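You operate a simulated robot arm through the tools that you are given. There is no shell and no other tool. Be economical: measure what you need, move in short steps, check, and stop when the job is done.

You run a simulated robot arm. Do the job below in one go: nothing can be reset, and whatever is moved stays where it is left.

JOB
Dry cartridge 5 in the dryer and wait for the green lamp.
Fine: latch the lid before you press start. Set down upright: what you pick out.

Only the result counts: the job must be done as asked and must still hold three seconds after the hand-in. Knocking over, shifting, dropping, spilling or breaking anything else fails it. A push-on lid holds only when it is set on centred and level and pressed home; a screw cap is set on level and turned clockwise until tight.

ROBOT AND FRAMES
A 7-joint arm with a two-finger parallel gripper, hanging from a carriage that runs on a rail from [963, 0] to [-1317, 0] (x, y) and turns from -12.147 to -0.14 rad about z. Base frame: it is fixed where the carriage stands at the start and does not move with it; the origin is on the floor, on the carriage's upright axis, x ahead of it, y to its left, z up; the surface under the hand at the start is at about z = 890. Lengths are in mm, angles in rad, forces in N, time in s.
With the tool pointing down near the work surface it reaches from about 200 to 660 mm from the robot's upright axis, wherever it stands. Its first joint turns from -2.897 to 2.897 rad. Places, roughly: cartridge dryer [600, -100, 900]; dryer inside [600, -100, 900]; dryer latch knob [500, -100, 1000]; dryer lid [600, -100, 1000]; dryer start button [500, -100, 900]. Payload 3.91 kg.
The TCP is the grasp point between the finger pads, 30 mm short of the fingertips. In the tool frame z runs along the fingers and y along their closing line. Largest opening 110 mm; finger width 20, thickness 10; the body of the gripper, 48 by 112 mm, starts 55 mm behind the TCP.
Orientation is told as [roll, pitch, yaw] about the base's x, y, z axes, in that order, counted from this pose: with the fingers straight down and closing along the base's y, the tool's x points along the base's -x, its y along +y and its z along -z.

CONTROLS
- The arm moves only by the tool apply_moves. Its argument "increments" is a list of rows, each an object of numbers (a shift or turn left out is 0, a gripper value left out holds the last): "dx", "dy", "dz": the shift along the base's x, y, z in mm; "wx", "wy", "wz": the turn, a rotation vector about the base's x, y, z in rad; "grip": the closure, from 0 (fully open) to 1 (shut). In form: [{"dx": .., "dy": .., "dz": .., "wx": .., "wy": .., "wz": .., "grip": ..}, ...]. A call has 1 to 8 rows; each row is the pose to reach, as a shift and turn from the pose commanded when the call began. Rows are played at 5 a second. More than 50 mm and 0.15 rad between two rows, or a gripper value outside its range, and nothing of the call is played. A pose out of reach is approached as far as the arm can. The call stops where the force on the tool passes 40 N (or 10 N more than at its start, if that is more) or the arm is blocked; 0.2 s more then pass. Each finger travels about 108 mm/s and halts on what it meets, pressing with about 34 N; the grip force reading is that of the motor and also rises with nothing between the fingers. The clock runs only during rows and for 0.2 s after the last one: add rows that repeat a pose to give the fingers time. It gives the time, the measured TCP pose, the force on the tool (base axes), the opening and the grip force at its end, in the units of the frame above (readings bear some noise), with the torque about the TCP (base axes, N m) and any sound that the robot's microphone picked up, and new pictures: "show" is both (left out), scene, wrist or none.
- Cameras (640 x 400 px; columns grow to the right, rows downward): "scene" is now at [265.6, 22.5, 1579.4]; the picture's right is [0.29, -0.96, 0.00], its down [-0.82, -0.25, -0.51] and it looks along [0.49, 0.15, -0.86] (base axes); focal length 268 px, centre (320, 200). "wrist" rides on the gripper at [72, 17, -103] in the tool frame; the picture's right is [-0.23, 0.97, 0.00], its down [-0.76, -0.18, -0.62] and it looks along [-0.61, -0.14, 0.78] (tool axes); focal length 222 px, centre (320, 200). There is no depth. A picture from a camera that has moved, and an enlarged one, comes with that camera's place and axes in the base frame and with its lens.
- move_column(by): slides the trunk up (or, below 0, down) by that many mm; the arm and the scene camera ride with it, the base frame stays. It gives what a move gives, with no picture.
- base_move(legs): drives the robot by 1 to 6 legs, each [ahead, left, turn to the left] in mm, mm and rad, along the robot's own axes; the way and the turn of a leg run together, so that a leg with both is an arc; at most 1500 mm and 3.142 rad a leg. The arm and the cameras ride along, it lands a little off, and it stops where it bumps. It keeps to its track: a leg is cut to what the track allows. It gives what a move gives, and a new picture of the scene camera.
- pan_tilt(pan, tilt): turns the head with the scene camera to pan (to the left, within 2.705 rad either way) and tilt (down, from -0.506 to 1.204), counted from straight ahead of the robot. It gives what a move gives, and a new picture of the scene camera.
- zoom(camera, box): a new picture of the part [left, top, right, bottom] of that camera's present view, enlarged. No time passes.
- close_job(): hands the job in; it is judged then, once.

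Work in short steps. Places have to be worked out from the pictures, the camera data and where the tool is seen: move nearer, look again, correct. Check each grasp and each placing, and mend what went wrong. You have 120 turns and 260 pictures in all, those below and enlarged ones among them. Open the gripper and draw the arm clear of the work before you hand the job in, unless the task says otherwise; then end with one line.

The tools are called after ">>>" as a command line: name --argument value ..., lists and objects as JSON in quotes. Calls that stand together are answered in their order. apply_moves: Moves the arm, as the interface text tells. Its arguments: {"type":"object","properties":{"increments":{"type":"array"},"show":{"type":"string","enum":["both","scene","wrist","none"]}},"required":["increments"]} The other tools are called the same way: move_column (by) slides the trunk up or down; base_move (legs) drives the base; pan_tilt (pan, tilt) turns the head that bears the scene camera; zoom (camera, box) takes an enlarged picture of a part of a camera's view; close_job () hands the job in.

At the start:

```text
time: 0.0
ee_pos: [530.9, -97.5, 1341.5]
tool_rot: [0.0, 0.001, 0.0]
contact_force: [-0.6, -0.7, 0.2]
moment: [0.0, -0.02, 0.02]
opening: 109.7
finger_force: 0.1
trunk travel left (down, up): [-275.0, 305.0]
robot x, y, heading: [0.2, 2.6, -0.002]
head pan, tilt: [0.293, 1.03]
```

scene: 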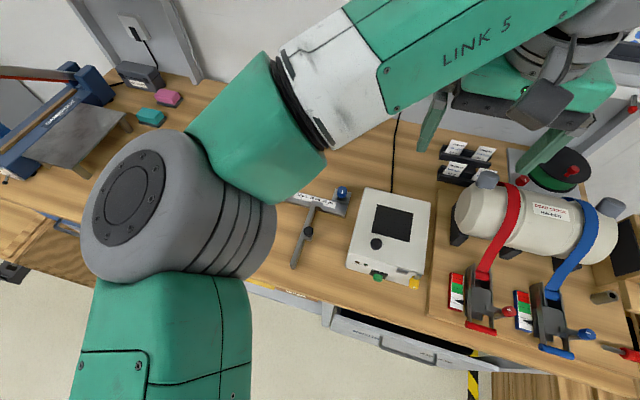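
wrist: 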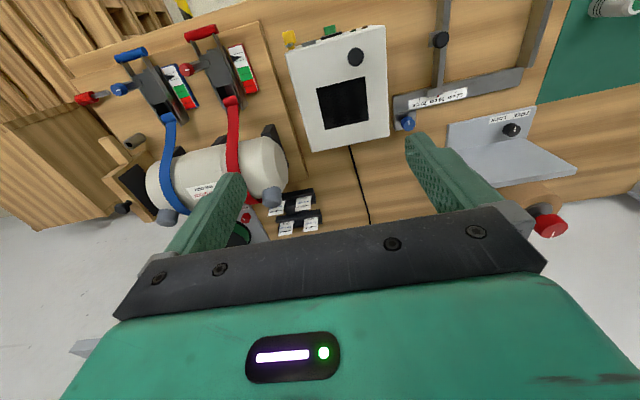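

The dryer seems to be the white box with the dark window; cartridges may be in the small black racks. I'll enlarge both areas.

>>> zoom --camera "wrist" --box '[230, 10, 430, 135]'

>>> zoom --camera "wrist" --box '[230, 160, 350, 240]'

>>> zoom --camera "scene" --box '[330, 120, 530, 300]'

```text
3.20 times, centred on (330, 72) of wrist
camera zoom: at [457.9, -81.5, 1443.6], right [0.23, 0.97, 0.0], down [0.76, -0.18, 0.62], along [0.61, -0.14, -0.78], focal length 711 px, centre (288, 608)
```

zoom: 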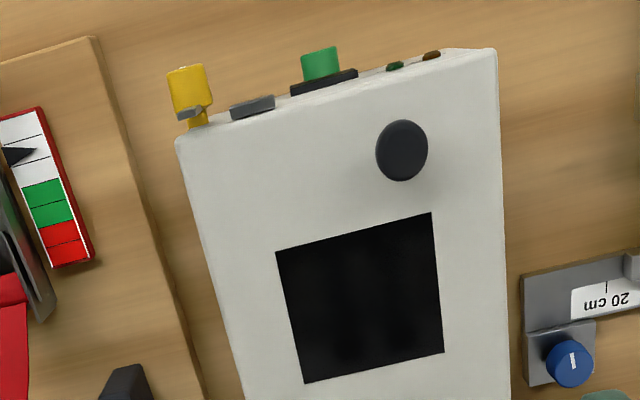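

```text
5.00 times, centred on (290, 200) of wrist
camera zoom: at [457.9, -81.5, 1443.6], right [0.23, 0.97, 0.0], down [0.76, -0.18, 0.62], along [0.61, -0.14, -0.78], focal length 1111 px, centre (470, 200)
```

zoom: 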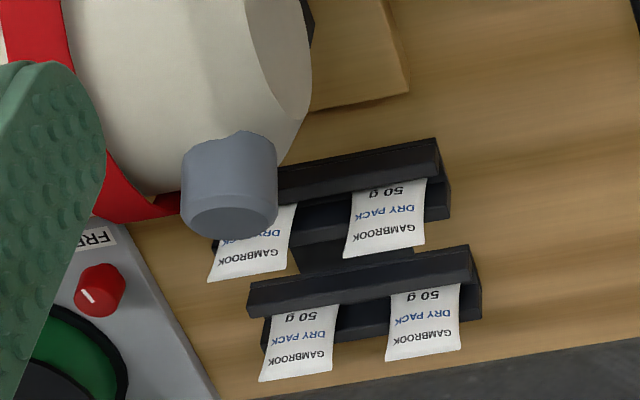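

```text
2.22 times, centred on (430, 210) of scene
camera zoom: at [265.6, 22.5, 1579.4], right [0.29, -0.96, 0.0], down [-0.82, -0.25, -0.51], along [0.49, 0.15, -0.86], focal length 596 px, centre (76, 178)
```

zoom: 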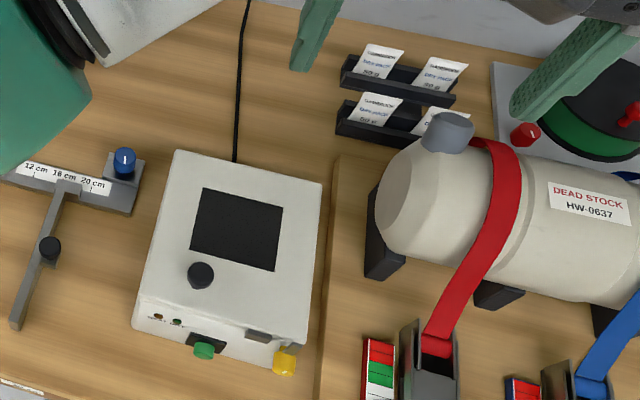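

The dryer shows a knobbed lid, green button, yellow latch and two lamps on its front. I need to find the cartridges, so I pan the head around.

>>> pan_tilt --pan 1.3 --tilt 0.7

>>> pan_tilt --pan 2.6 --tilt 0.7

>>> pan_tilt --pan -1.0 --tilt 0.7

>>> pan_tilt --pan -2.3 --tilt 0.7

```text
time: 1.3
ee_pos: [530.2, -97.8, 1340.8]
tool_rot: [0.001, 0.0, -0.001]
contact_force: [-0.6, -0.6, 0.1]
moment: [-0.03, 0.0, -0.02]
opening: 110.0
finger_force: 0.0
trunk travel left (down, up): [-275.0, 305.0]
robot x, y, heading: [-2.3, 0.1, 0.0]
head pan, tilt: [1.3, 0.7]
camera scene: at [223.5, 84.7, 1604.9], right [0.96, -0.27, 0.0], down [-0.17, -0.62, -0.76], along [0.2, 0.74, -0.64], focal length 268 px, centre (320, 200)
```

scene: 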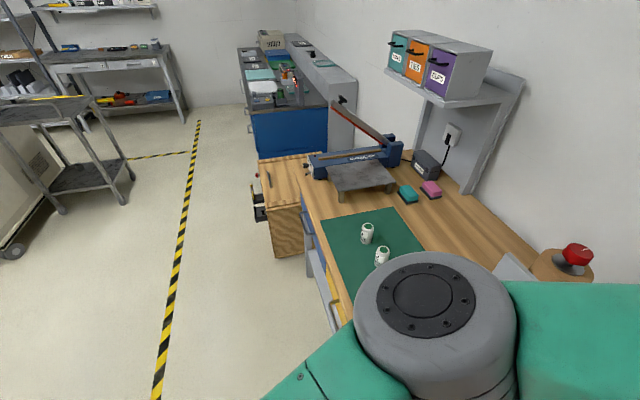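

```text
time: 2.7
ee_pos: [530.2, -97.7, 1341.0]
tool_rot: [0.0, 0.0, 0.001]
contact_force: [0.2, -0.6, -0.1]
moment: [0.03, 0.01, 0.0]
opening: 109.9
finger_force: 0.0
trunk travel left (down, up): [-275.0, 305.0]
robot x, y, heading: [1.1, -1.8, 0.006]
head pan, tilt: [2.601, 0.7]
camera scene: at [127.9, 46.7, 1604.9], right [0.52, 0.86, 0.0], down [0.55, -0.33, -0.76], along [-0.66, 0.39, -0.64], focal length 268 px, centre (320, 200)
```

scene: 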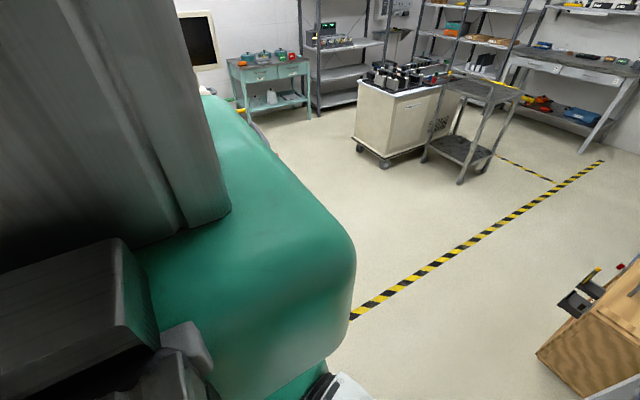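

```text
time: 5.7
ee_pos: [531.1, -97.8, 1341.9]
tool_rot: [0.0, 0.0, 0.0]
contact_force: [0.4, -0.5, -0.2]
moment: [0.0, 0.02, 0.03]
opening: 109.8
finger_force: 0.1
trunk travel left (down, up): [-275.0, 305.0]
robot x, y, heading: [0.3, -0.6, 0.004]
head pan, tilt: [-1.0, 0.7]
camera scene: at [246.6, -68.6, 1604.9], right [-0.84, -0.54, 0.0], down [-0.35, 0.54, -0.76], along [0.41, -0.64, -0.64], focal length 268 px, centre (320, 200)
```

scene: 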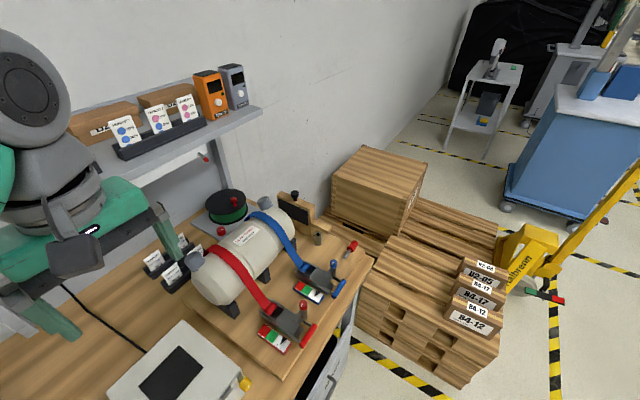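

```text
time: 7.2
ee_pos: [531.6, -97.7, 1341.2]
tool_rot: [0.002, 0.0, 0.001]
contact_force: [-0.7, -0.1, 0.4]
moment: [0.0, 0.01, 0.01]
opening: 110.1
finger_force: 0.0
trunk travel left (down, up): [-275.0, 305.0]
robot x, y, heading: [-1.7, 2.5, -0.0]
head pan, tilt: [-2.3, 0.7]
camera scene: at [144.1, -60.5, 1604.9], right [-0.75, 0.67, 0.0], down [0.43, 0.48, -0.76], along [-0.51, -0.57, -0.64], focal length 268 px, centre (320, 200)
```

scene: 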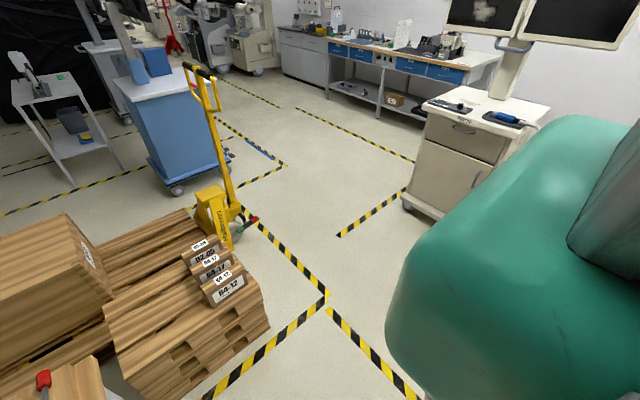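

Small white cylinders stand on the green mat to the left: probably the cartridges. I'll look there.

>>> pan_tilt --pan 1.45 --tilt 0.85

>>> zoom --camera "scene" --box '[310, 120, 470, 220]'

```text
time: 10.3
ee_pos: [529.9, -98.3, 1340.2]
tool_rot: [0.0, -0.001, 0.0]
contact_force: [-1.0, -0.2, -0.2]
moment: [-0.03, 0.0, 0.01]
opening: 110.2
finger_force: 0.1
trunk travel left (down, up): [-275.0, 305.0]
robot x, y, heading: [-0.4, -2.6, -0.002]
head pan, tilt: [1.45, 0.85]
camera scene: at [210.1, 80.5, 1592.6], right [0.99, -0.12, 0.0], down [-0.09, -0.75, -0.66], along [0.08, 0.66, -0.75], focal length 268 px, centre (320, 200)
```

scene: 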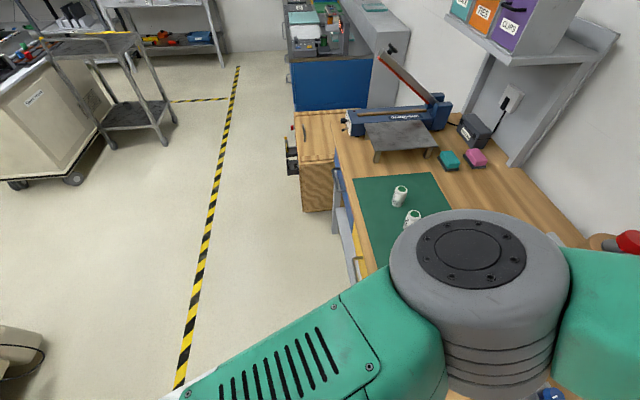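

```text
4.00 times, centred on (390, 170) of scene
camera zoom: at [210.1, 80.5, 1592.6], right [0.99, -0.12, 0.0], down [-0.09, -0.75, -0.66], along [0.08, 0.66, -0.75], focal length 1073 px, centre (40, 320)
```

zoom: 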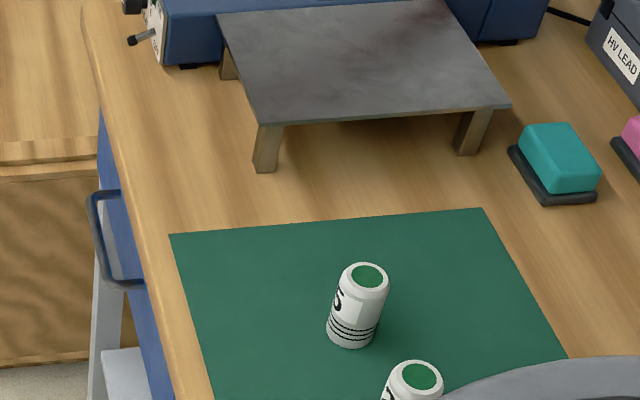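

The far cartridge bears "5", at about (550, 660). Before going there, I'll bring the wrist camera near the dryer to study the lid, latch and button.

>>> apply_moves --increments '[{"dx": -35, "dy": 10, "dz": -30}, {"dx": -70, "dy": 20, "dz": -60}, {"dx": -105, "dy": 30, "dz": -90}, {"dx": -140, "dy": 30, "dz": -120}, {"dx": -160, "dy": 30, "dz": -150}]' --show "wrist"

>>> zoom --camera "wrist" --box '[220, 20, 420, 145]'

```text
time: 11.5
ee_pos: [370.7, -66.9, 1192.0]
tool_rot: [0.0, 0.0, -0.001]
contact_force: [0.2, -0.3, -0.1]
moment: [-0.02, 0.01, 0.01]
opening: 110.0
finger_force: 0.1
trunk travel left (down, up): [-275.0, 305.0]
robot x, y, heading: [-0.2, 1.4, -0.002]
head pan, tilt: [1.45, 0.85]
camera wrist: at [298.0, -50.4, 1294.3], right [0.23, 0.97, 0.0], down [0.76, -0.18, 0.62], along [0.61, -0.14, -0.78], focal length 222 px, centre (320, 200)
```

wrist: 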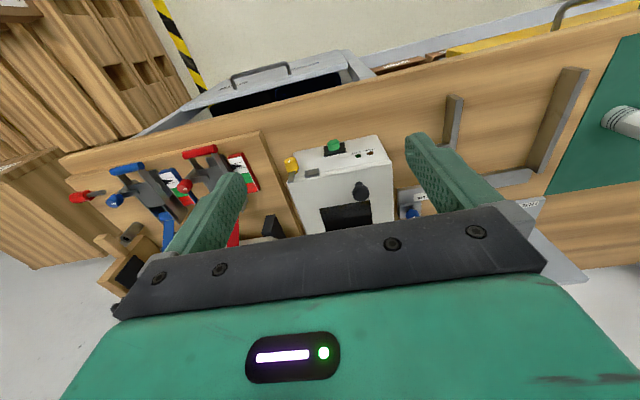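

```text
3.20 times, centred on (320, 82) of wrist
camera zoom: at [298.0, -50.4, 1294.3], right [0.23, 0.97, 0.0], down [0.76, -0.18, 0.62], along [0.61, -0.14, -0.78], focal length 711 px, centre (320, 576)
```

zoom: 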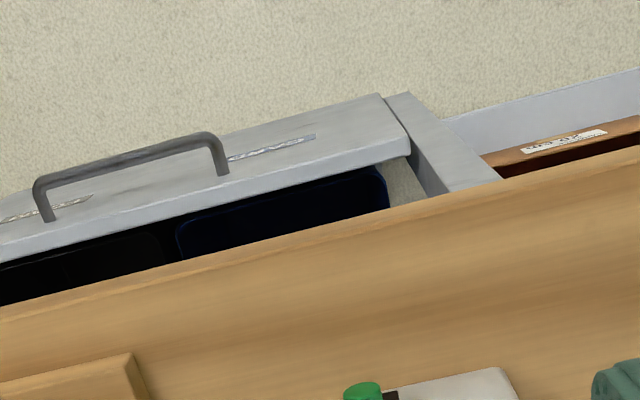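

>>> zoom --camera "wrist" --box '[270, 130, 410, 240]'

```text
3.64 times, centred on (340, 185) of wrist
camera zoom: at [298.0, -50.4, 1294.3], right [0.23, 0.97, 0.0], down [0.76, -0.18, 0.62], along [0.61, -0.14, -0.78], focal length 808 px, centre (247, 254)
```

zoom: 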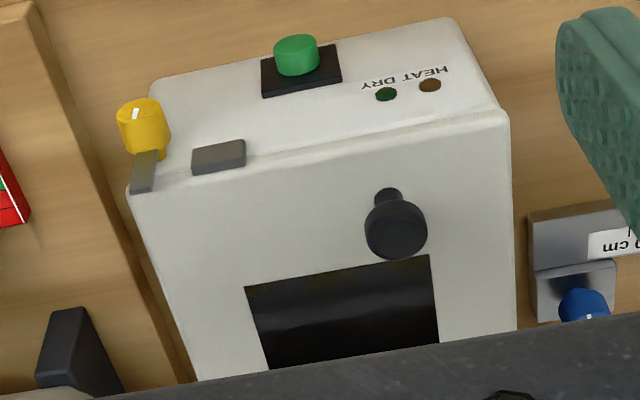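

>>> pan_tilt --pan -0.35 --tilt 1.1

```text
time: 13.3
ee_pos: [371.5, -65.7, 1192.8]
tool_rot: [0.001, 0.0, -0.001]
contact_force: [-0.5, -0.5, -0.7]
moment: [-0.02, -0.01, -0.02]
opening: 110.1
finger_force: 0.2
trunk travel left (down, up): [-275.0, 305.0]
robot x, y, heading: [-1.1, -1.5, -0.002]
head pan, tilt: [-0.351, 1.1]
camera scene: at [260.0, -18.8, 1574.9], right [-0.34, -0.94, 0.0], down [-0.84, 0.31, -0.45], along [0.43, -0.16, -0.89], focal length 268 px, centre (320, 200)
```

scene: 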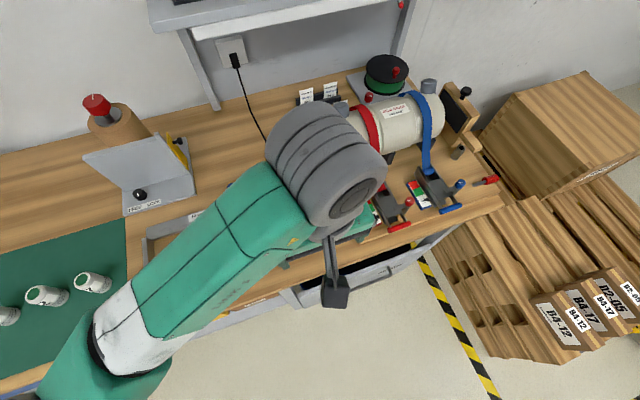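

Three cartridges are visible on the mat; enlarging to read numbers.

>>> zoom --camera "scene" --box '[0, 240, 140, 340]'

>>> zoom --camera "wrist" --box '[560, 60, 640, 160]'

```text
4.00 times, centred on (70, 290) of scene
camera zoom: at [260.0, -18.8, 1574.9], right [-0.34, -0.94, 0.0], down [-0.84, 0.31, -0.45], along [0.43, -0.16, -0.89], focal length 1073 px, centre (1320, -160)
```

zoom: 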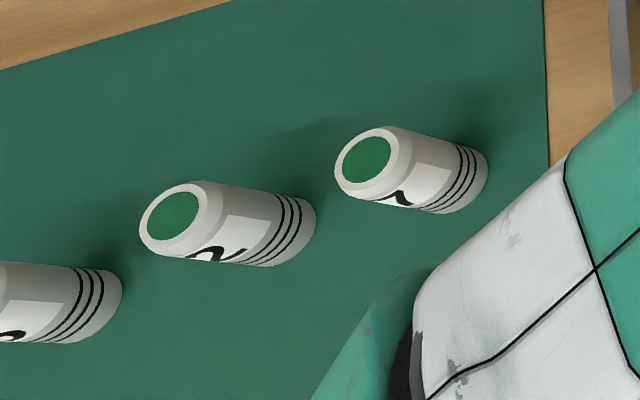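

```text
4.00 times, centred on (600, 110) of wrist
camera zoom: at [298.6, -50.5, 1294.7], right [0.23, 0.97, 0.0], down [0.76, -0.18, 0.62], along [0.61, -0.14, -0.78], focal length 888 px, centre (-800, 560)
```

zoom: 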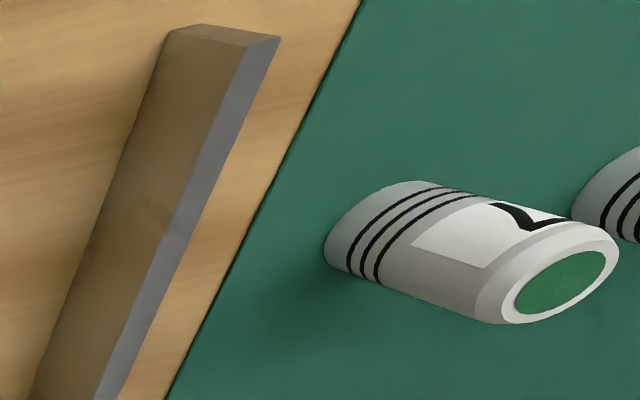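

Cartridges are near x≈545, y≈430, 535, 640 with the "5" likely farthest. First, I'll get a closer look at the dryer front and latch.

>>> apply_moves --increments '[{"dx": 5, "dy": 0, "dz": -40}, {"dx": 10, "dy": 0, "dz": -80}, {"dx": 20, "dy": 0, "dz": -120}]' --show "wrist"

>>> zoom --camera "wrist" --box '[230, 60, 430, 220]'

```text
time: 14.1
ee_pos: [389.2, -69.8, 1074.1]
tool_rot: [-0.001, 0.0, 0.0]
contact_force: [0.5, -0.1, -0.1]
moment: [-0.03, 0.01, 0.01]
opening: 109.7
finger_force: 0.1
trunk travel left (down, up): [-275.0, 305.0]
robot x, y, heading: [0.5, 2.4, -0.004]
head pan, tilt: [-0.351, 1.1]
camera wrist: at [315.6, -52.9, 1176.5], right [0.23, 0.97, 0.0], down [0.76, -0.18, 0.62], along [0.61, -0.14, -0.78], focal length 222 px, centre (320, 200)
```

wrist: 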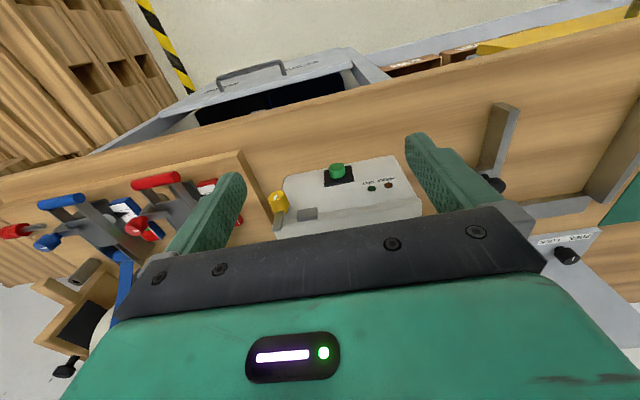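

```text
2.50 times, centred on (330, 140) of wrist
camera zoom: at [315.6, -52.9, 1176.5], right [0.23, 0.97, 0.0], down [0.76, -0.18, 0.62], along [0.61, -0.14, -0.78], focal length 555 px, centre (295, 350)
```

zoom: 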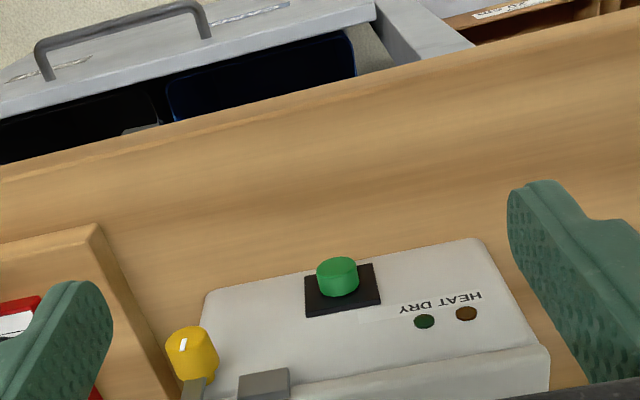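

Pitching the tool forward will put the dryer in the camera's clear upper half.

>>> apply_moves --increments '[{"dz": 10, "wy": -0.14}, {"dz": 20, "wy": -0.28}, {"dz": 30, "wy": -0.42}, {"dz": 30, "wy": -0.5}]' --show "wrist"

>>> zoom --camera "wrist" --box '[230, 60, 430, 220]'

```text
time: 15.1
ee_pos: [389.6, -69.3, 1100.8]
tool_rot: [-0.002, -0.503, 0.0]
contact_force: [0.0, -0.4, 0.0]
moment: [0.02, 0.02, -0.02]
opening: 110.3
finger_force: 0.0
trunk travel left (down, up): [-275.0, 305.0]
robot x, y, heading: [-0.1, 1.5, 0.003]
head pan, tilt: [-0.351, 1.1]
camera wrist: at [276.4, -53.1, 1156.1], right [0.2, 0.97, 0.11], down [0.37, -0.18, 0.91], along [0.91, -0.14, -0.39], focal length 222 px, centre (320, 200)
```

wrist: 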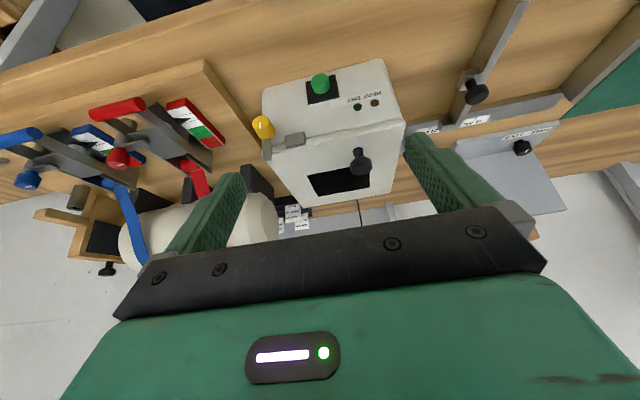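

```text
2.50 times, centred on (330, 140) of wrist
camera zoom: at [276.4, -53.1, 1156.1], right [0.2, 0.97, 0.11], down [0.37, -0.18, 0.91], along [0.91, -0.14, -0.39], focal length 555 px, centre (295, 350)
```

zoom: 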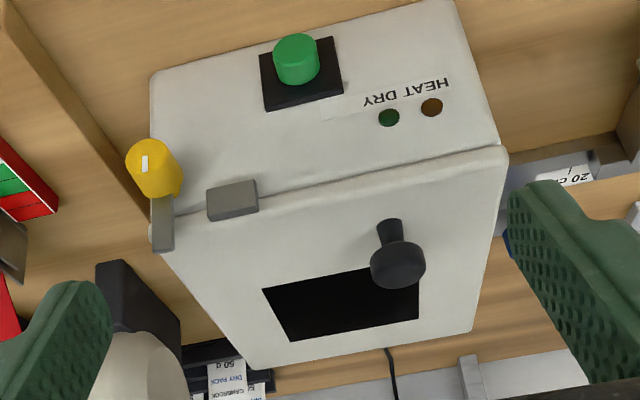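

The lid's knob is at about (517, -34, 1012), the lid likely hinges at the back, and the latch bar stands upright (unlatched) beside the striker. I'll raise the tool a bit and drive 100 mm closer for better reach.

>>> apply_moves --increments '[{"dz": 40, "wy": 0.1}, {"dz": 60, "wy": 0.1}]' --show "none"

>>> base_move --legs '[[100, 0, 0]]'

```text
time: 15.7
ee_pos: [390.7, -69.5, 1163.2]
tool_rot: [0.002, -0.399, -0.001]
contact_force: [0.5, 0.6, 0.5]
moment: [0.02, 0.01, -0.02]
opening: 110.0
finger_force: 0.1
trunk travel left (down, up): [-275.0, 305.0]
robot x, y, heading: [2.7, -0.5, 0.003]
head pan, tilt: [-0.351, 1.1]
```

```text
time: 16.9
ee_pos: [487.5, -70.1, 1161.4]
tool_rot: [0.001, -0.4, 0.0]
contact_force: [0.2, -1.0, -0.4]
moment: [-0.02, -0.03, -0.01]
opening: 109.9
finger_force: 0.1
trunk travel left (down, up): [-275.0, 305.0]
robot x, y, heading: [101.5, -1.9, 0.005]
head pan, tilt: [-0.351, 1.1]
camera scene: at [357.9, -18.4, 1574.9], right [-0.34, -0.94, 0.0], down [-0.84, 0.3, -0.45], along [0.43, -0.16, -0.89], focal length 268 px, centre (320, 200)
```

scene: 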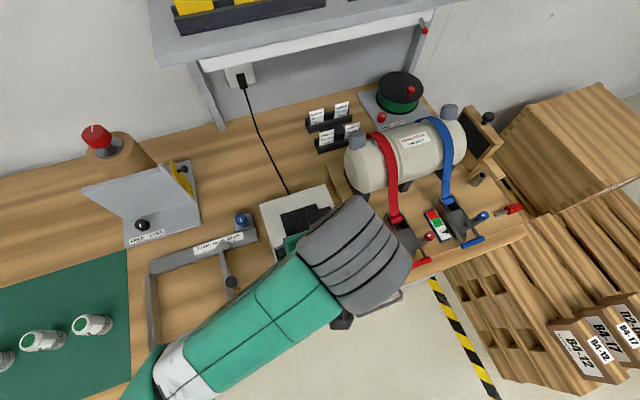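

Now moving down over the knob (target TCP (509, -34, 1050) first), then checking by wrist camera.

>>> apply_moves --increments '[{"dx": 5, "dy": 18, "dz": -40}, {"dx": 10, "dy": 36, "dz": -75}, {"dx": 12, "dy": 36, "dz": -100}]' --show "wrist"

>>> zoom --camera "wrist" --box '[230, 100, 430, 225]'

```text
time: 17.6
ee_pos: [501.4, -31.2, 1065.9]
tool_rot: [0.0, -0.4, 0.0]
contact_force: [0.2, -1.1, -0.5]
moment: [-0.02, 0.0, 0.02]
opening: 109.8
finger_force: 0.2
trunk travel left (down, up): [-275.0, 305.0]
robot x, y, heading: [97.6, -0.7, 0.007]
head pan, tilt: [-0.351, 1.1]
camera wrist: at [393.1, -14.7, 1131.3], right [0.21, 0.97, 0.09], down [0.46, -0.18, 0.87], along [0.86, -0.14, -0.48], focal length 222 px, centre (320, 200)
```

wrist: 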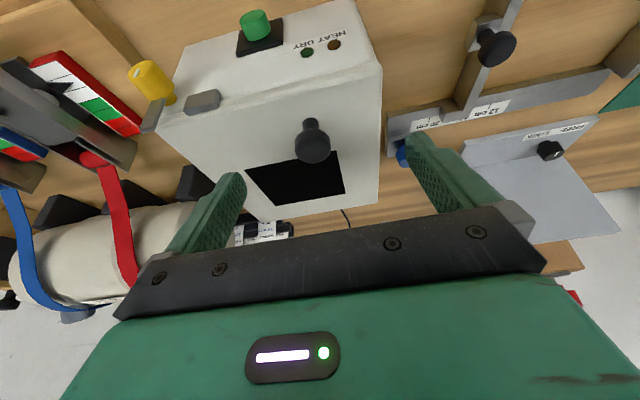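

```text
3.20 times, centred on (330, 162) of wrist
camera zoom: at [393.1, -14.7, 1131.3], right [0.21, 0.97, 0.09], down [0.46, -0.18, 0.87], along [0.86, -0.14, -0.48], focal length 711 px, centre (288, 320)
```

zoom: 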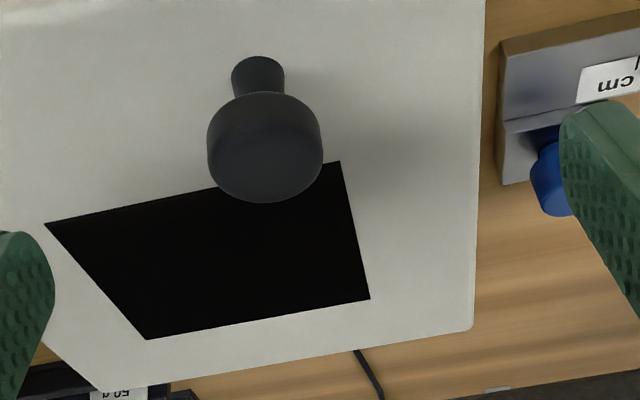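

Triangulated knob head centre: (513, -35, 1019), Ø26. I descend and close on it.

>>> apply_moves --increments '[{"dx": 6, "dy": -4, "dz": -33}, {"dx": 6, "dy": -4, "dz": -33}, {"dx": 6, "dy": -4, "dz": -33, "grip": 1}, {"dx": 6, "dy": -4, "dz": -33, "grip": 1}, {"dx": 6, "dy": -4, "dz": -33, "grip": 1}, {"dx": 6, "dy": -4, "dz": -33, "grip": 1}]' --show "wrist"

```text
time: 19.1
ee_pos: [507.8, -34.9, 1030.4]
tool_rot: [0.002, -0.401, 0.001]
contact_force: [0.8, 10.2, -1.4]
moment: [0.16, 0.09, 0.14]
opening: 25.2
finger_force: 45.2
trunk travel left (down, up): [-275.0, 305.0]
robot x, y, heading: [99.8, 0.5, 0.008]
head pan, tilt: [-0.351, 1.1]
camera wrist: at [400.7, -19.2, 1097.1], right [0.21, 0.97, 0.09], down [0.46, -0.18, 0.87], along [0.86, -0.14, -0.48], focal length 222 px, centre (320, 200)
```

wrist: 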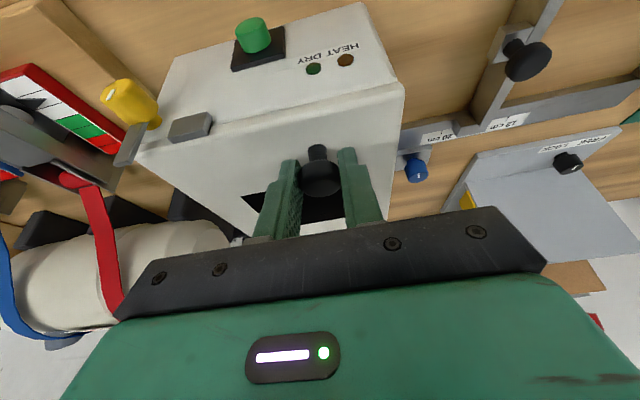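

Knob gripped. Lift 10 mm gently to see how the lid behaves.

>>> apply_moves --increments '[{"dy": 1, "dz": 5, "wy": 0.03}, {"dy": 1, "dz": 10, "wy": 0.06}]' --show "wrist"

>>> zoom --camera "wrist" --box '[150, 60, 430, 235]'

```text
time: 19.6
ee_pos: [512.1, -35.6, 1041.2]
tool_rot: [0.0, -0.343, 0.002]
contact_force: [15.3, 6.1, -0.8]
moment: [0.05, -0.74, 0.06]
opening: 25.0
finger_force: 45.4
trunk travel left (down, up): [-275.0, 305.0]
robot x, y, heading: [99.5, 1.5, 0.003]
head pan, tilt: [-0.351, 1.1]
camera wrist: at [407.2, -18.9, 1112.3], right [0.21, 0.97, 0.08], down [0.51, -0.18, 0.84], along [0.84, -0.14, -0.53], focal length 222 px, centre (320, 200)
```

wrist: 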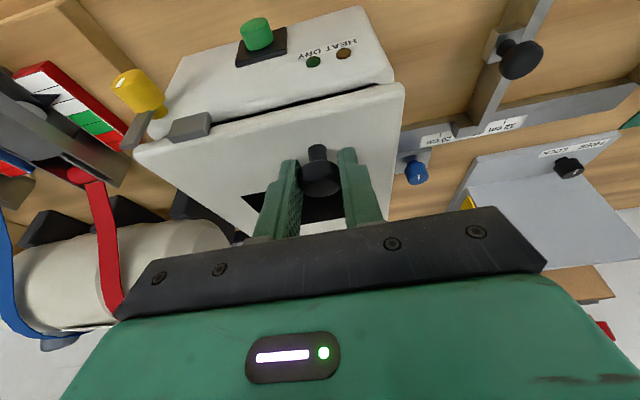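

```text
2.29 times, centred on (290, 148) of wrist
camera zoom: at [407.2, -18.9, 1112.3], right [0.21, 0.97, 0.08], down [0.51, -0.18, 0.84], along [0.84, -0.14, -0.53], focal length 508 px, centre (389, 320)
```

zoom: 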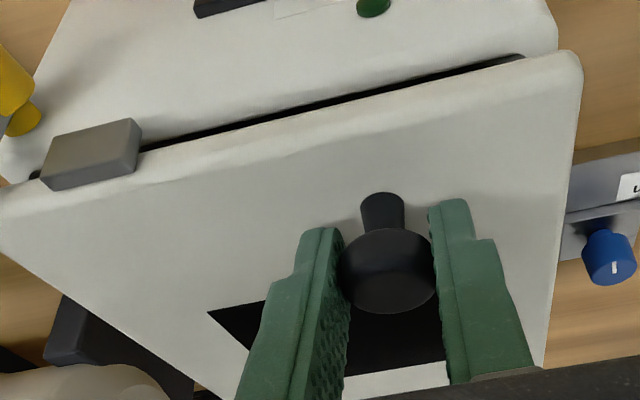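

The lid hinges at the back. I follow the arc about a hinge at roughly (683, 985).

>>> apply_moves --increments '[{"dx": 13, "dz": 24, "wy": 0.14}, {"dx": 25, "dz": 46, "wy": 0.28}, {"dx": 41, "dz": 66, "wy": 0.42}]' --show "scene"

```text
time: 20.4
ee_pos: [546.8, -33.9, 1106.7]
tool_rot: [0.004, 0.079, 0.006]
contact_force: [15.1, 11.1, -14.0]
moment: [0.39, -0.02, -0.21]
opening: 25.0
finger_force: 44.7
trunk travel left (down, up): [-275.0, 305.0]
robot x, y, heading: [100.1, 1.4, 0.002]
head pan, tilt: [-0.351, 1.1]
camera scene: at [358.6, -17.3, 1574.9], right [-0.34, -0.94, 0.0], down [-0.84, 0.31, -0.45], along [0.43, -0.15, -0.89], focal length 268 px, centre (320, 200)
```

scene: 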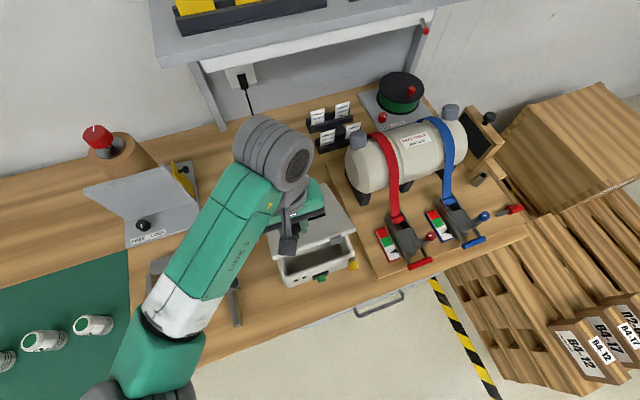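

>>> apply_moves --increments '[{"dx": 20, "dz": 17, "wy": 0.14}, {"dx": 41, "dz": 31, "wy": 0.28}, {"dx": 64, "dz": 42, "wy": 0.42}]' --show "scene"

```text
time: 21.2
ee_pos: [610.3, -34.9, 1148.9]
tool_rot: [0.001, 0.502, 0.0]
contact_force: [-13.2, 8.4, 28.4]
moment: [0.21, 0.23, -0.21]
opening: 25.2
finger_force: 44.3
trunk travel left (down, up): [-275.0, 305.0]
robot x, y, heading: [97.6, 3.7, 0.002]
head pan, tilt: [-0.351, 1.1]
camera scene: at [357.5, -17.7, 1575.1], right [-0.34, -0.94, 0.0], down [-0.84, 0.31, -0.45], along [0.43, -0.15, -0.89], focal length 268 px, centre (320, 200)
```

scene: 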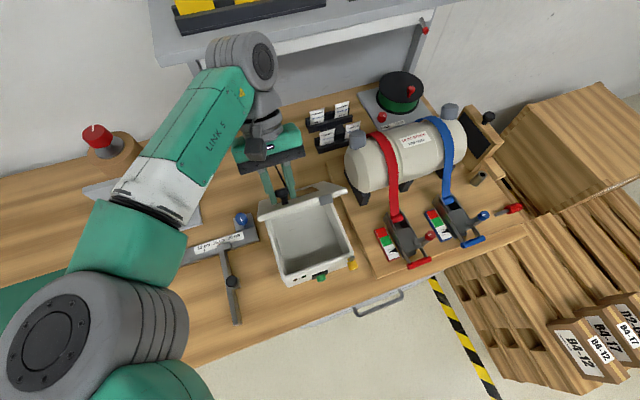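

The lid is past 50°. Before swinging further I check the clearance between the wrist and the shelf.

>>> pan_tilt --pan -0.3 --tilt 0.5

```text
time: 22.2
ee_pos: [609.4, -34.8, 1147.1]
tool_rot: [0.002, 0.501, 0.001]
contact_force: [-15.8, 6.3, 33.5]
moment: [0.09, 0.3, -0.05]
opening: 25.1
finger_force: 45.5
trunk travel left (down, up): [-275.0, 305.0]
robot x, y, heading: [99.0, 1.4, -0.003]
head pan, tilt: [-0.3, 0.499]
camera scene: at [385.4, -23.1, 1622.5], right [-0.29, -0.96, 0.0], down [-0.46, 0.14, -0.88], along [0.84, -0.26, -0.48], focal length 268 px, centre (320, 200)
```

scene: 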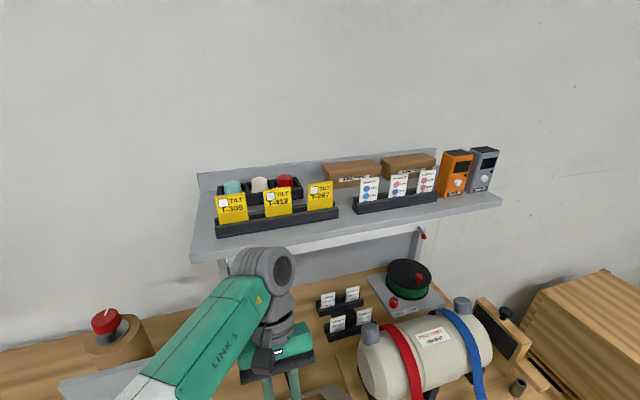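

The shelf edge (≈x 784, z 1310) is close behind the wrist, so I'll carry on up the arc while turning the tool back toward vertical, letting the knob pivot between the pads.

>>> apply_moves --increments '[{"dx": 1, "dz": 6, "wy": -0.1}, {"dx": 4, "dz": 12, "wy": -0.22}, {"dx": 14, "dz": 18, "wy": -0.34}]' --show "scene"

```text
time: 23.1
ee_pos: [623.5, -35.4, 1162.4]
tool_rot: [0.001, 0.161, 0.002]
contact_force: [1.3, 0.4, -22.8]
moment: [0.0, 0.93, -0.01]
opening: 25.2
finger_force: 45.3
trunk travel left (down, up): [-275.0, 305.0]
robot x, y, heading: [101.2, -0.2, -0.005]
head pan, tilt: [-0.3, 0.499]
camera scene: at [384.8, -23.4, 1621.9], right [-0.29, -0.96, 0.0], down [-0.46, 0.14, -0.88], along [0.84, -0.26, -0.48], focal length 268 px, centre (320, 200)
```

scene: 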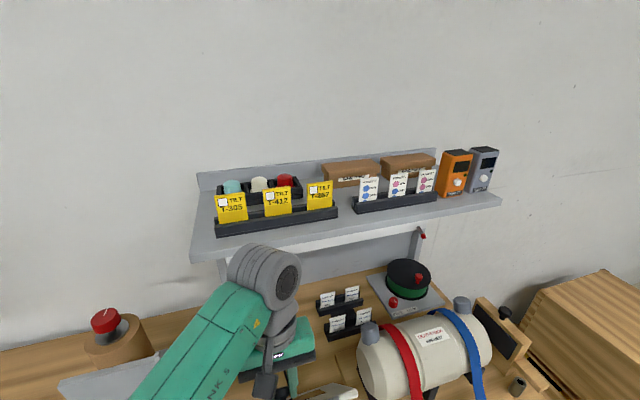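

>>> apply_moves --increments '[{"dx": 24, "dz": 5, "wy": -0.11}, {"dx": 46, "dz": 9, "wy": -0.21}, {"dx": 70, "dz": 9, "wy": -0.31}]' --show "none"

>>> pan_tilt --pan -0.35 --tilt 0.95

```text
time: 23.9
ee_pos: [693.3, -35.9, 1173.9]
tool_rot: [0.002, -0.148, 0.002]
contact_force: [-7.6, 7.1, -0.2]
moment: [0.16, 1.5, -0.01]
opening: 25.2
finger_force: 44.5
trunk travel left (down, up): [-275.0, 305.0]
robot x, y, heading: [103.4, -2.8, -0.0]
head pan, tilt: [-0.3, 0.499]
```

```text
time: 24.8
ee_pos: [693.3, -34.1, 1174.3]
tool_rot: [0.001, -0.148, 0.003]
contact_force: [-1.3, 8.6, -8.3]
moment: [0.18, 0.08, -0.03]
opening: 25.3
finger_force: 44.9
trunk travel left (down, up): [-275.0, 305.0]
robot x, y, heading: [96.4, 1.4, -0.002]
head pan, tilt: [-0.351, 0.949]
camera scene: at [366.5, -20.9, 1584.8], right [-0.34, -0.94, 0.0], down [-0.76, 0.28, -0.58], along [0.55, -0.2, -0.81], focal length 268 px, centre (320, 200)
```

scene: 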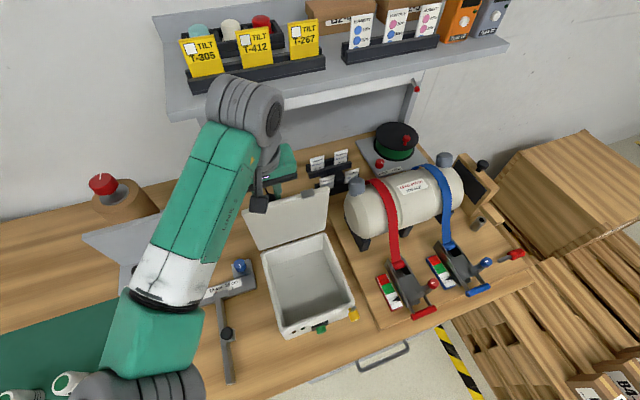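

The lid is nearly vertical; I'll push past vertical until it rests against its stop.

>>> apply_moves --increments '[{"dx": 13, "dz": -1, "wy": -0.06}, {"dx": 26, "dz": -4, "wy": -0.12}, {"dx": 38, "dz": -8, "wy": -0.18}, {"dx": 50, "dz": -13, "wy": -0.24}]' --show "scene"

```text
time: 25.8
ee_pos: [746.0, -34.6, 1165.9]
tool_rot: [0.001, -0.396, 0.002]
contact_force: [0.0, 11.4, 17.6]
moment: [0.3, 1.14, 0.08]
opening: 21.4
finger_force: 45.1
trunk travel left (down, up): [-275.0, 305.0]
robot x, y, heading: [102.4, 0.0, -0.005]
head pan, tilt: [-0.351, 0.949]
camera scene: at [367.8, -20.7, 1585.7], right [-0.34, -0.94, 0.0], down [-0.76, 0.28, -0.58], along [0.55, -0.2, -0.81], focal length 268 px, centre (320, 200)
```

scene: 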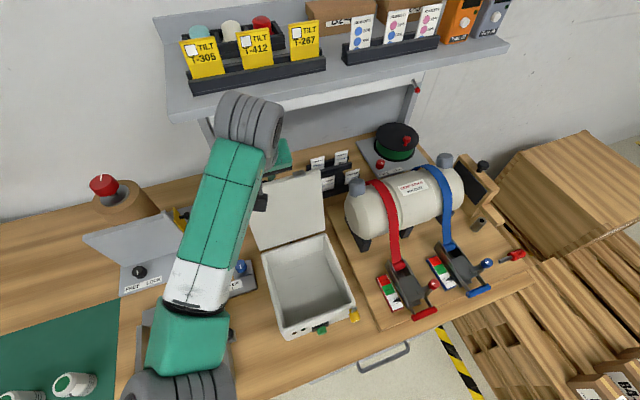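

The fingers slipped a bit; the lid seems at its stop past vertical. I open and back off up and away, watching whether it stays.

>>> apply_moves --increments '[{"grip": 0.4}, {"grip": 0.4}, {"dx": -15, "dz": 35, "grip": 0.4}, {"dx": -40, "dz": 70, "grip": 0.4}, {"dx": -85, "dz": 80, "grip": 0.4}, {"dx": -130, "dz": 80, "grip": 0.4}]' --show "scene"

```text
time: 27.1
ee_pos: [611.3, -32.4, 1237.4]
tool_rot: [-0.001, -0.389, 0.001]
contact_force: [0.2, -0.7, 0.4]
moment: [0.02, 0.01, 0.01]
opening: 65.9
finger_force: 0.1
trunk travel left (down, up): [-275.0, 305.0]
robot x, y, heading: [96.8, 0.5, 0.002]
head pan, tilt: [-0.351, 0.949]
camera scene: at [366.9, -21.7, 1585.1], right [-0.34, -0.94, 0.0], down [-0.76, 0.28, -0.58], along [0.55, -0.2, -0.81], focal length 268 px, centre (320, 200)
```

scene: 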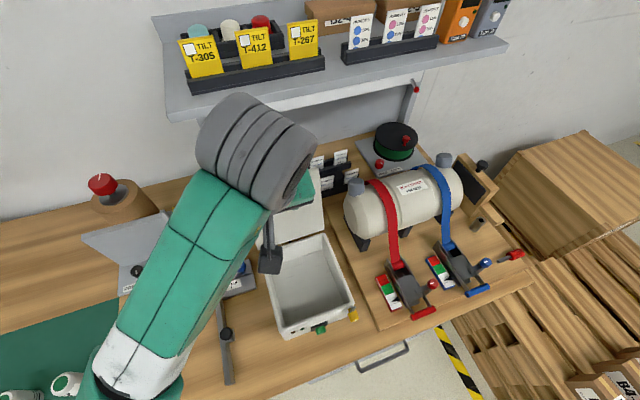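

The lid stays open. Now I swing the arm left toward the mat while levelling the tool.

>>> apply_moves --increments '[{"dx": -35, "dy": 30, "wy": 0.1}, {"dx": -65, "dy": 65, "wy": 0.2}, {"dx": -95, "dy": 100, "wy": 0.3}, {"dx": -120, "dy": 140, "wy": 0.39}, {"dx": -130, "dy": 185, "wy": 0.39}, {"dx": -140, "dy": 230, "wy": 0.39}, {"dx": -145, "dy": 278, "wy": 0.39}, {"dx": -150, "dy": 325, "wy": 0.39}]' --show "wrist"

```text
time: 28.9
ee_pos: [467.5, 290.7, 1237.0]
tool_rot: [0.0, 0.0, 0.0]
contact_force: [-0.2, 0.1, 1.4]
moment: [0.01, 0.02, -0.03]
opening: 65.9
finger_force: 0.1
trunk travel left (down, up): [-275.0, 305.0]
robot x, y, heading: [97.6, 2.0, 0.0]
head pan, tilt: [-0.351, 0.949]
camera wrist: at [393.7, 306.5, 1340.0], right [0.23, 0.97, 0.0], down [0.76, -0.18, 0.62], along [0.61, -0.14, -0.78], focal length 222 px, centre (320, 200)
```

wrist: 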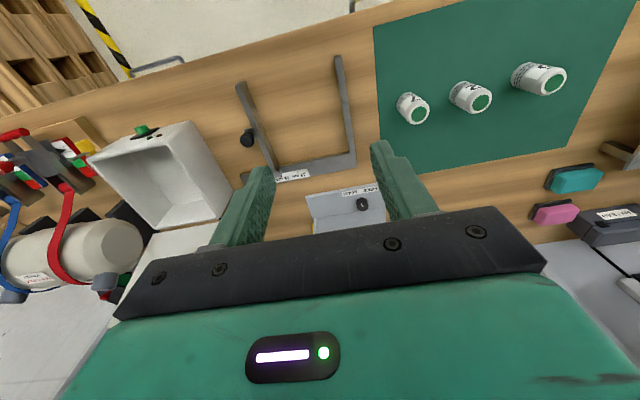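

Zooming on the three cartridges to read their numbers, and then driving ahead along the rail (arm now to the left, clear of the shelf).

>>> zoom --camera "wrist" --box '[380, 40, 580, 140]'

>>> zoom --camera "wrist" --box '[80, 110, 260, 240]'

```text
3.20 times, centred on (480, 90) of wrist
camera zoom: at [393.7, 306.5, 1340.0], right [0.23, 0.97, 0.0], down [0.76, -0.18, 0.62], along [0.61, -0.14, -0.78], focal length 711 px, centre (-192, 552)
```

zoom: 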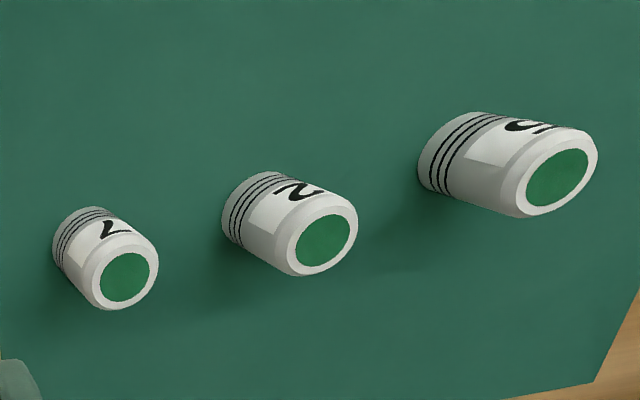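

```text
3.08 times, centred on (170, 175) of wrist
camera zoom: at [393.7, 306.5, 1340.0], right [0.23, 0.97, 0.0], down [0.76, -0.18, 0.62], along [0.61, -0.14, -0.78], focal length 684 px, centre (782, 277)
```

zoom: 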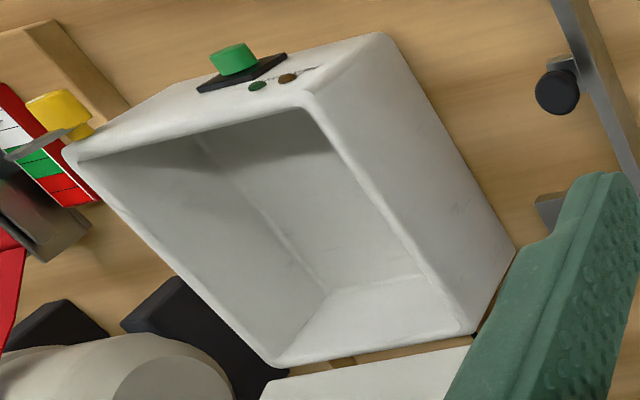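

Cartridge order is 7, 2, 5, so "5" is the far one at about (553, 641). Before driving ahead I check how low the robot's own body reaches, because the open lid (top ≈1175) stands near the axis line.

>>> pan_tilt --pan -1.9 --tilt 1.2

>>> pan_tilt --pan -0.2 --tilt 1.2

```text
time: 30.6
ee_pos: [467.8, 288.9, 1238.1]
tool_rot: [-0.001, -0.001, 0.002]
contact_force: [0.9, -0.2, -0.4]
moment: [0.04, 0.01, -0.03]
opening: 66.0
finger_force: 0.1
trunk travel left (down, up): [-275.0, 305.0]
robot x, y, heading: [99.2, 3.6, 0.001]
head pan, tilt: [-1.901, 1.201]
camera scene: at [280.6, -49.7, 1568.9], right [-0.95, 0.32, 0.0], down [0.3, 0.88, -0.36], along [-0.12, -0.34, -0.93], focal length 268 px, centre (320, 200)
```

scene: 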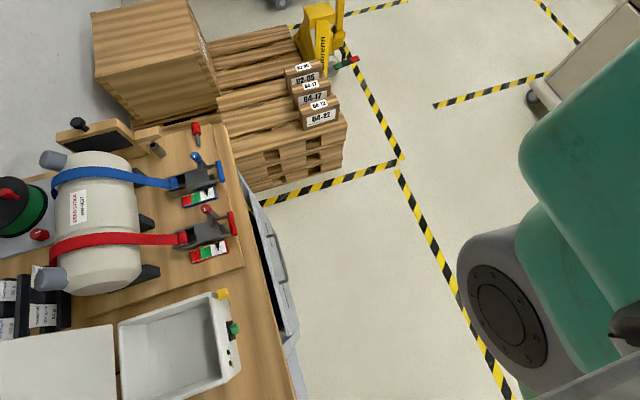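

```text
time: 32.3
ee_pos: [466.7, 290.6, 1237.3]
tool_rot: [0.0, 0.0, 0.003]
contact_force: [0.0, 0.3, -0.7]
moment: [-0.06, -0.01, 0.0]
opening: 65.7
finger_force: 0.1
trunk travel left (down, up): [-275.0, 305.0]
robot x, y, heading: [97.9, -1.2, 0.003]
head pan, tilt: [-0.201, 1.201]
camera scene: at [353.4, -7.9, 1568.9], right [-0.2, -0.98, 0.0], down [-0.91, 0.18, -0.36], along [0.36, -0.07, -0.93], focal length 268 px, centre (320, 200)
```

scene: 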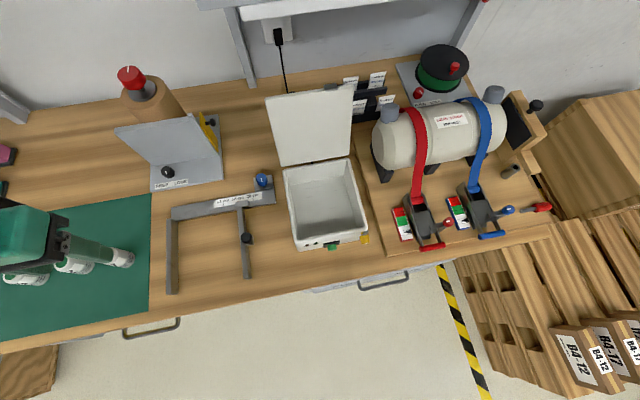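

The body is well above the bench and the lid stands at x≥675, so driving 300 mm ahead is fine. I draw the arm back-left first, then drive.

>>> apply_moves --increments '[{"dx": -30, "dy": 35}, {"dx": -60, "dy": 70}, {"dx": -95, "dy": 100}, {"dx": -130, "dy": 130}, {"dx": -160, "dy": 150}]' --show "none"

>>> base_move --legs '[[300, 0, 0]]'

```text
time: 33.5
ee_pos: [303.7, 437.8, 1239.3]
tool_rot: [0.0, 0.0, -0.001]
contact_force: [0.1, -0.7, 0.0]
moment: [-0.01, 0.02, 0.01]
opening: 65.9
finger_force: 0.2
trunk travel left (down, up): [-275.0, 305.0]
robot x, y, heading: [97.7, 0.5, -0.0]
head pan, tilt: [-0.201, 1.201]
```

```text
time: 35.6
ee_pos: [606.5, 438.2, 1240.3]
tool_rot: [0.0, -0.001, 0.0]
contact_force: [-0.8, 0.8, -0.1]
moment: [0.04, -0.01, 0.01]
opening: 66.2
finger_force: 0.0
trunk travel left (down, up): [-275.0, 305.0]
robot x, y, heading: [397.8, -0.1, -0.002]
head pan, tilt: [-0.201, 1.201]
camera scene: at [654.9, -8.1, 1568.9], right [-0.2, -0.98, 0.0], down [-0.91, 0.19, -0.36], along [0.36, -0.07, -0.93], focal length 268 px, centre (320, 200)
```

scene: 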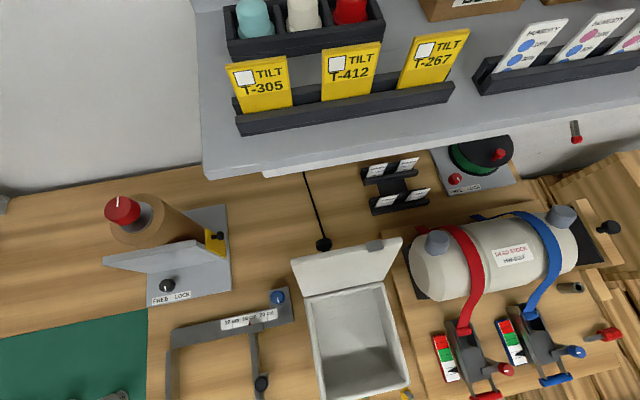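

Now I move the wrist camera to where it can see cartridge 5 well, TCP about (500, 600, 1150).

>>> apply_moves --increments '[{"dx": -25, "dy": 40}, {"dx": -50, "dy": 80, "dz": -10}, {"dx": -75, "dy": 120, "dz": -30}, {"dx": -100, "dy": 150, "dz": -60}, {"dx": -110, "dy": 170, "dz": -90}]' --show "wrist"

>>> zoom --camera "wrist" --box '[240, 30, 440, 155]'

```text
refused: row 3 steps farther than a row can; nothing moved
```

```text
3.20 times, centred on (340, 92) of wrist
camera zoom: at [533.8, 454.0, 1342.6], right [0.23, 0.97, 0.0], down [0.76, -0.18, 0.62], along [0.61, -0.14, -0.78], focal length 711 px, centre (256, 544)
```

zoom: 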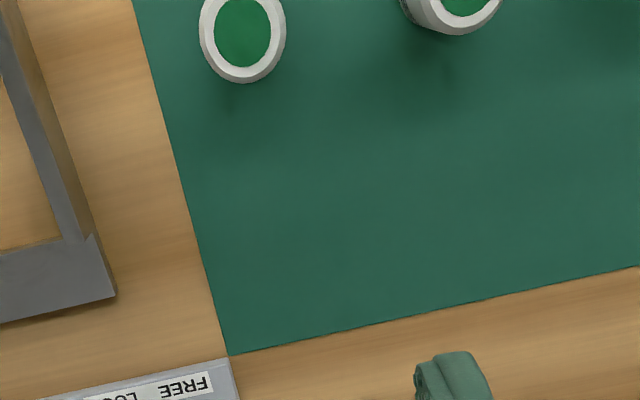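

Step was just too long; same path with shorter steps.

>>> apply_moves --increments '[{"dx": -25, "dy": 35}, {"dx": -50, "dy": 70, "dz": -10}, {"dx": -75, "dy": 105, "dz": -25}, {"dx": -95, "dy": 135, "dz": -45}, {"dx": -110, "dy": 160, "dz": -75}, {"dx": -115, "dy": 170, "dz": -100}]' --show "wrist"

>>> zoom --camera "wrist" --box '[240, 30, 440, 155]'

```text
time: 37.0
ee_pos: [489.1, 606.9, 1139.0]
tool_rot: [0.002, 0.003, -0.002]
contact_force: [-0.1, 1.1, -0.1]
moment: [-0.02, -0.01, -0.01]
opening: 65.8
finger_force: 0.0
trunk travel left (down, up): [-275.0, 305.0]
robot x, y, heading: [398.9, 1.9, -0.001]
head pan, tilt: [-0.201, 1.201]
camera wrist: at [417.2, 623.3, 1241.4], right [0.23, 0.97, 0.0], down [0.76, -0.18, 0.62], along [0.61, -0.14, -0.78], focal length 222 px, centre (320, 200)
```

wrist: 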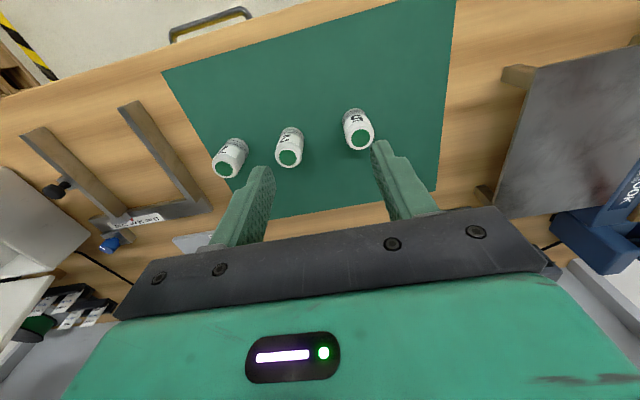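

```text
3.20 times, centred on (340, 92) of wrist
camera zoom: at [417.2, 623.3, 1241.4], right [0.23, 0.97, 0.0], down [0.76, -0.18, 0.62], along [0.61, -0.14, -0.78], focal length 711 px, centre (256, 544)
```

zoom: 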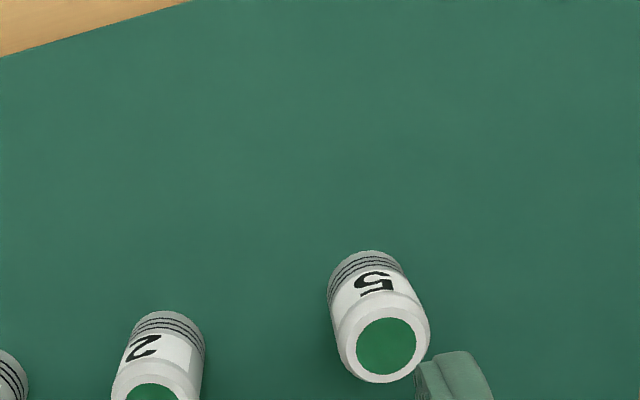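

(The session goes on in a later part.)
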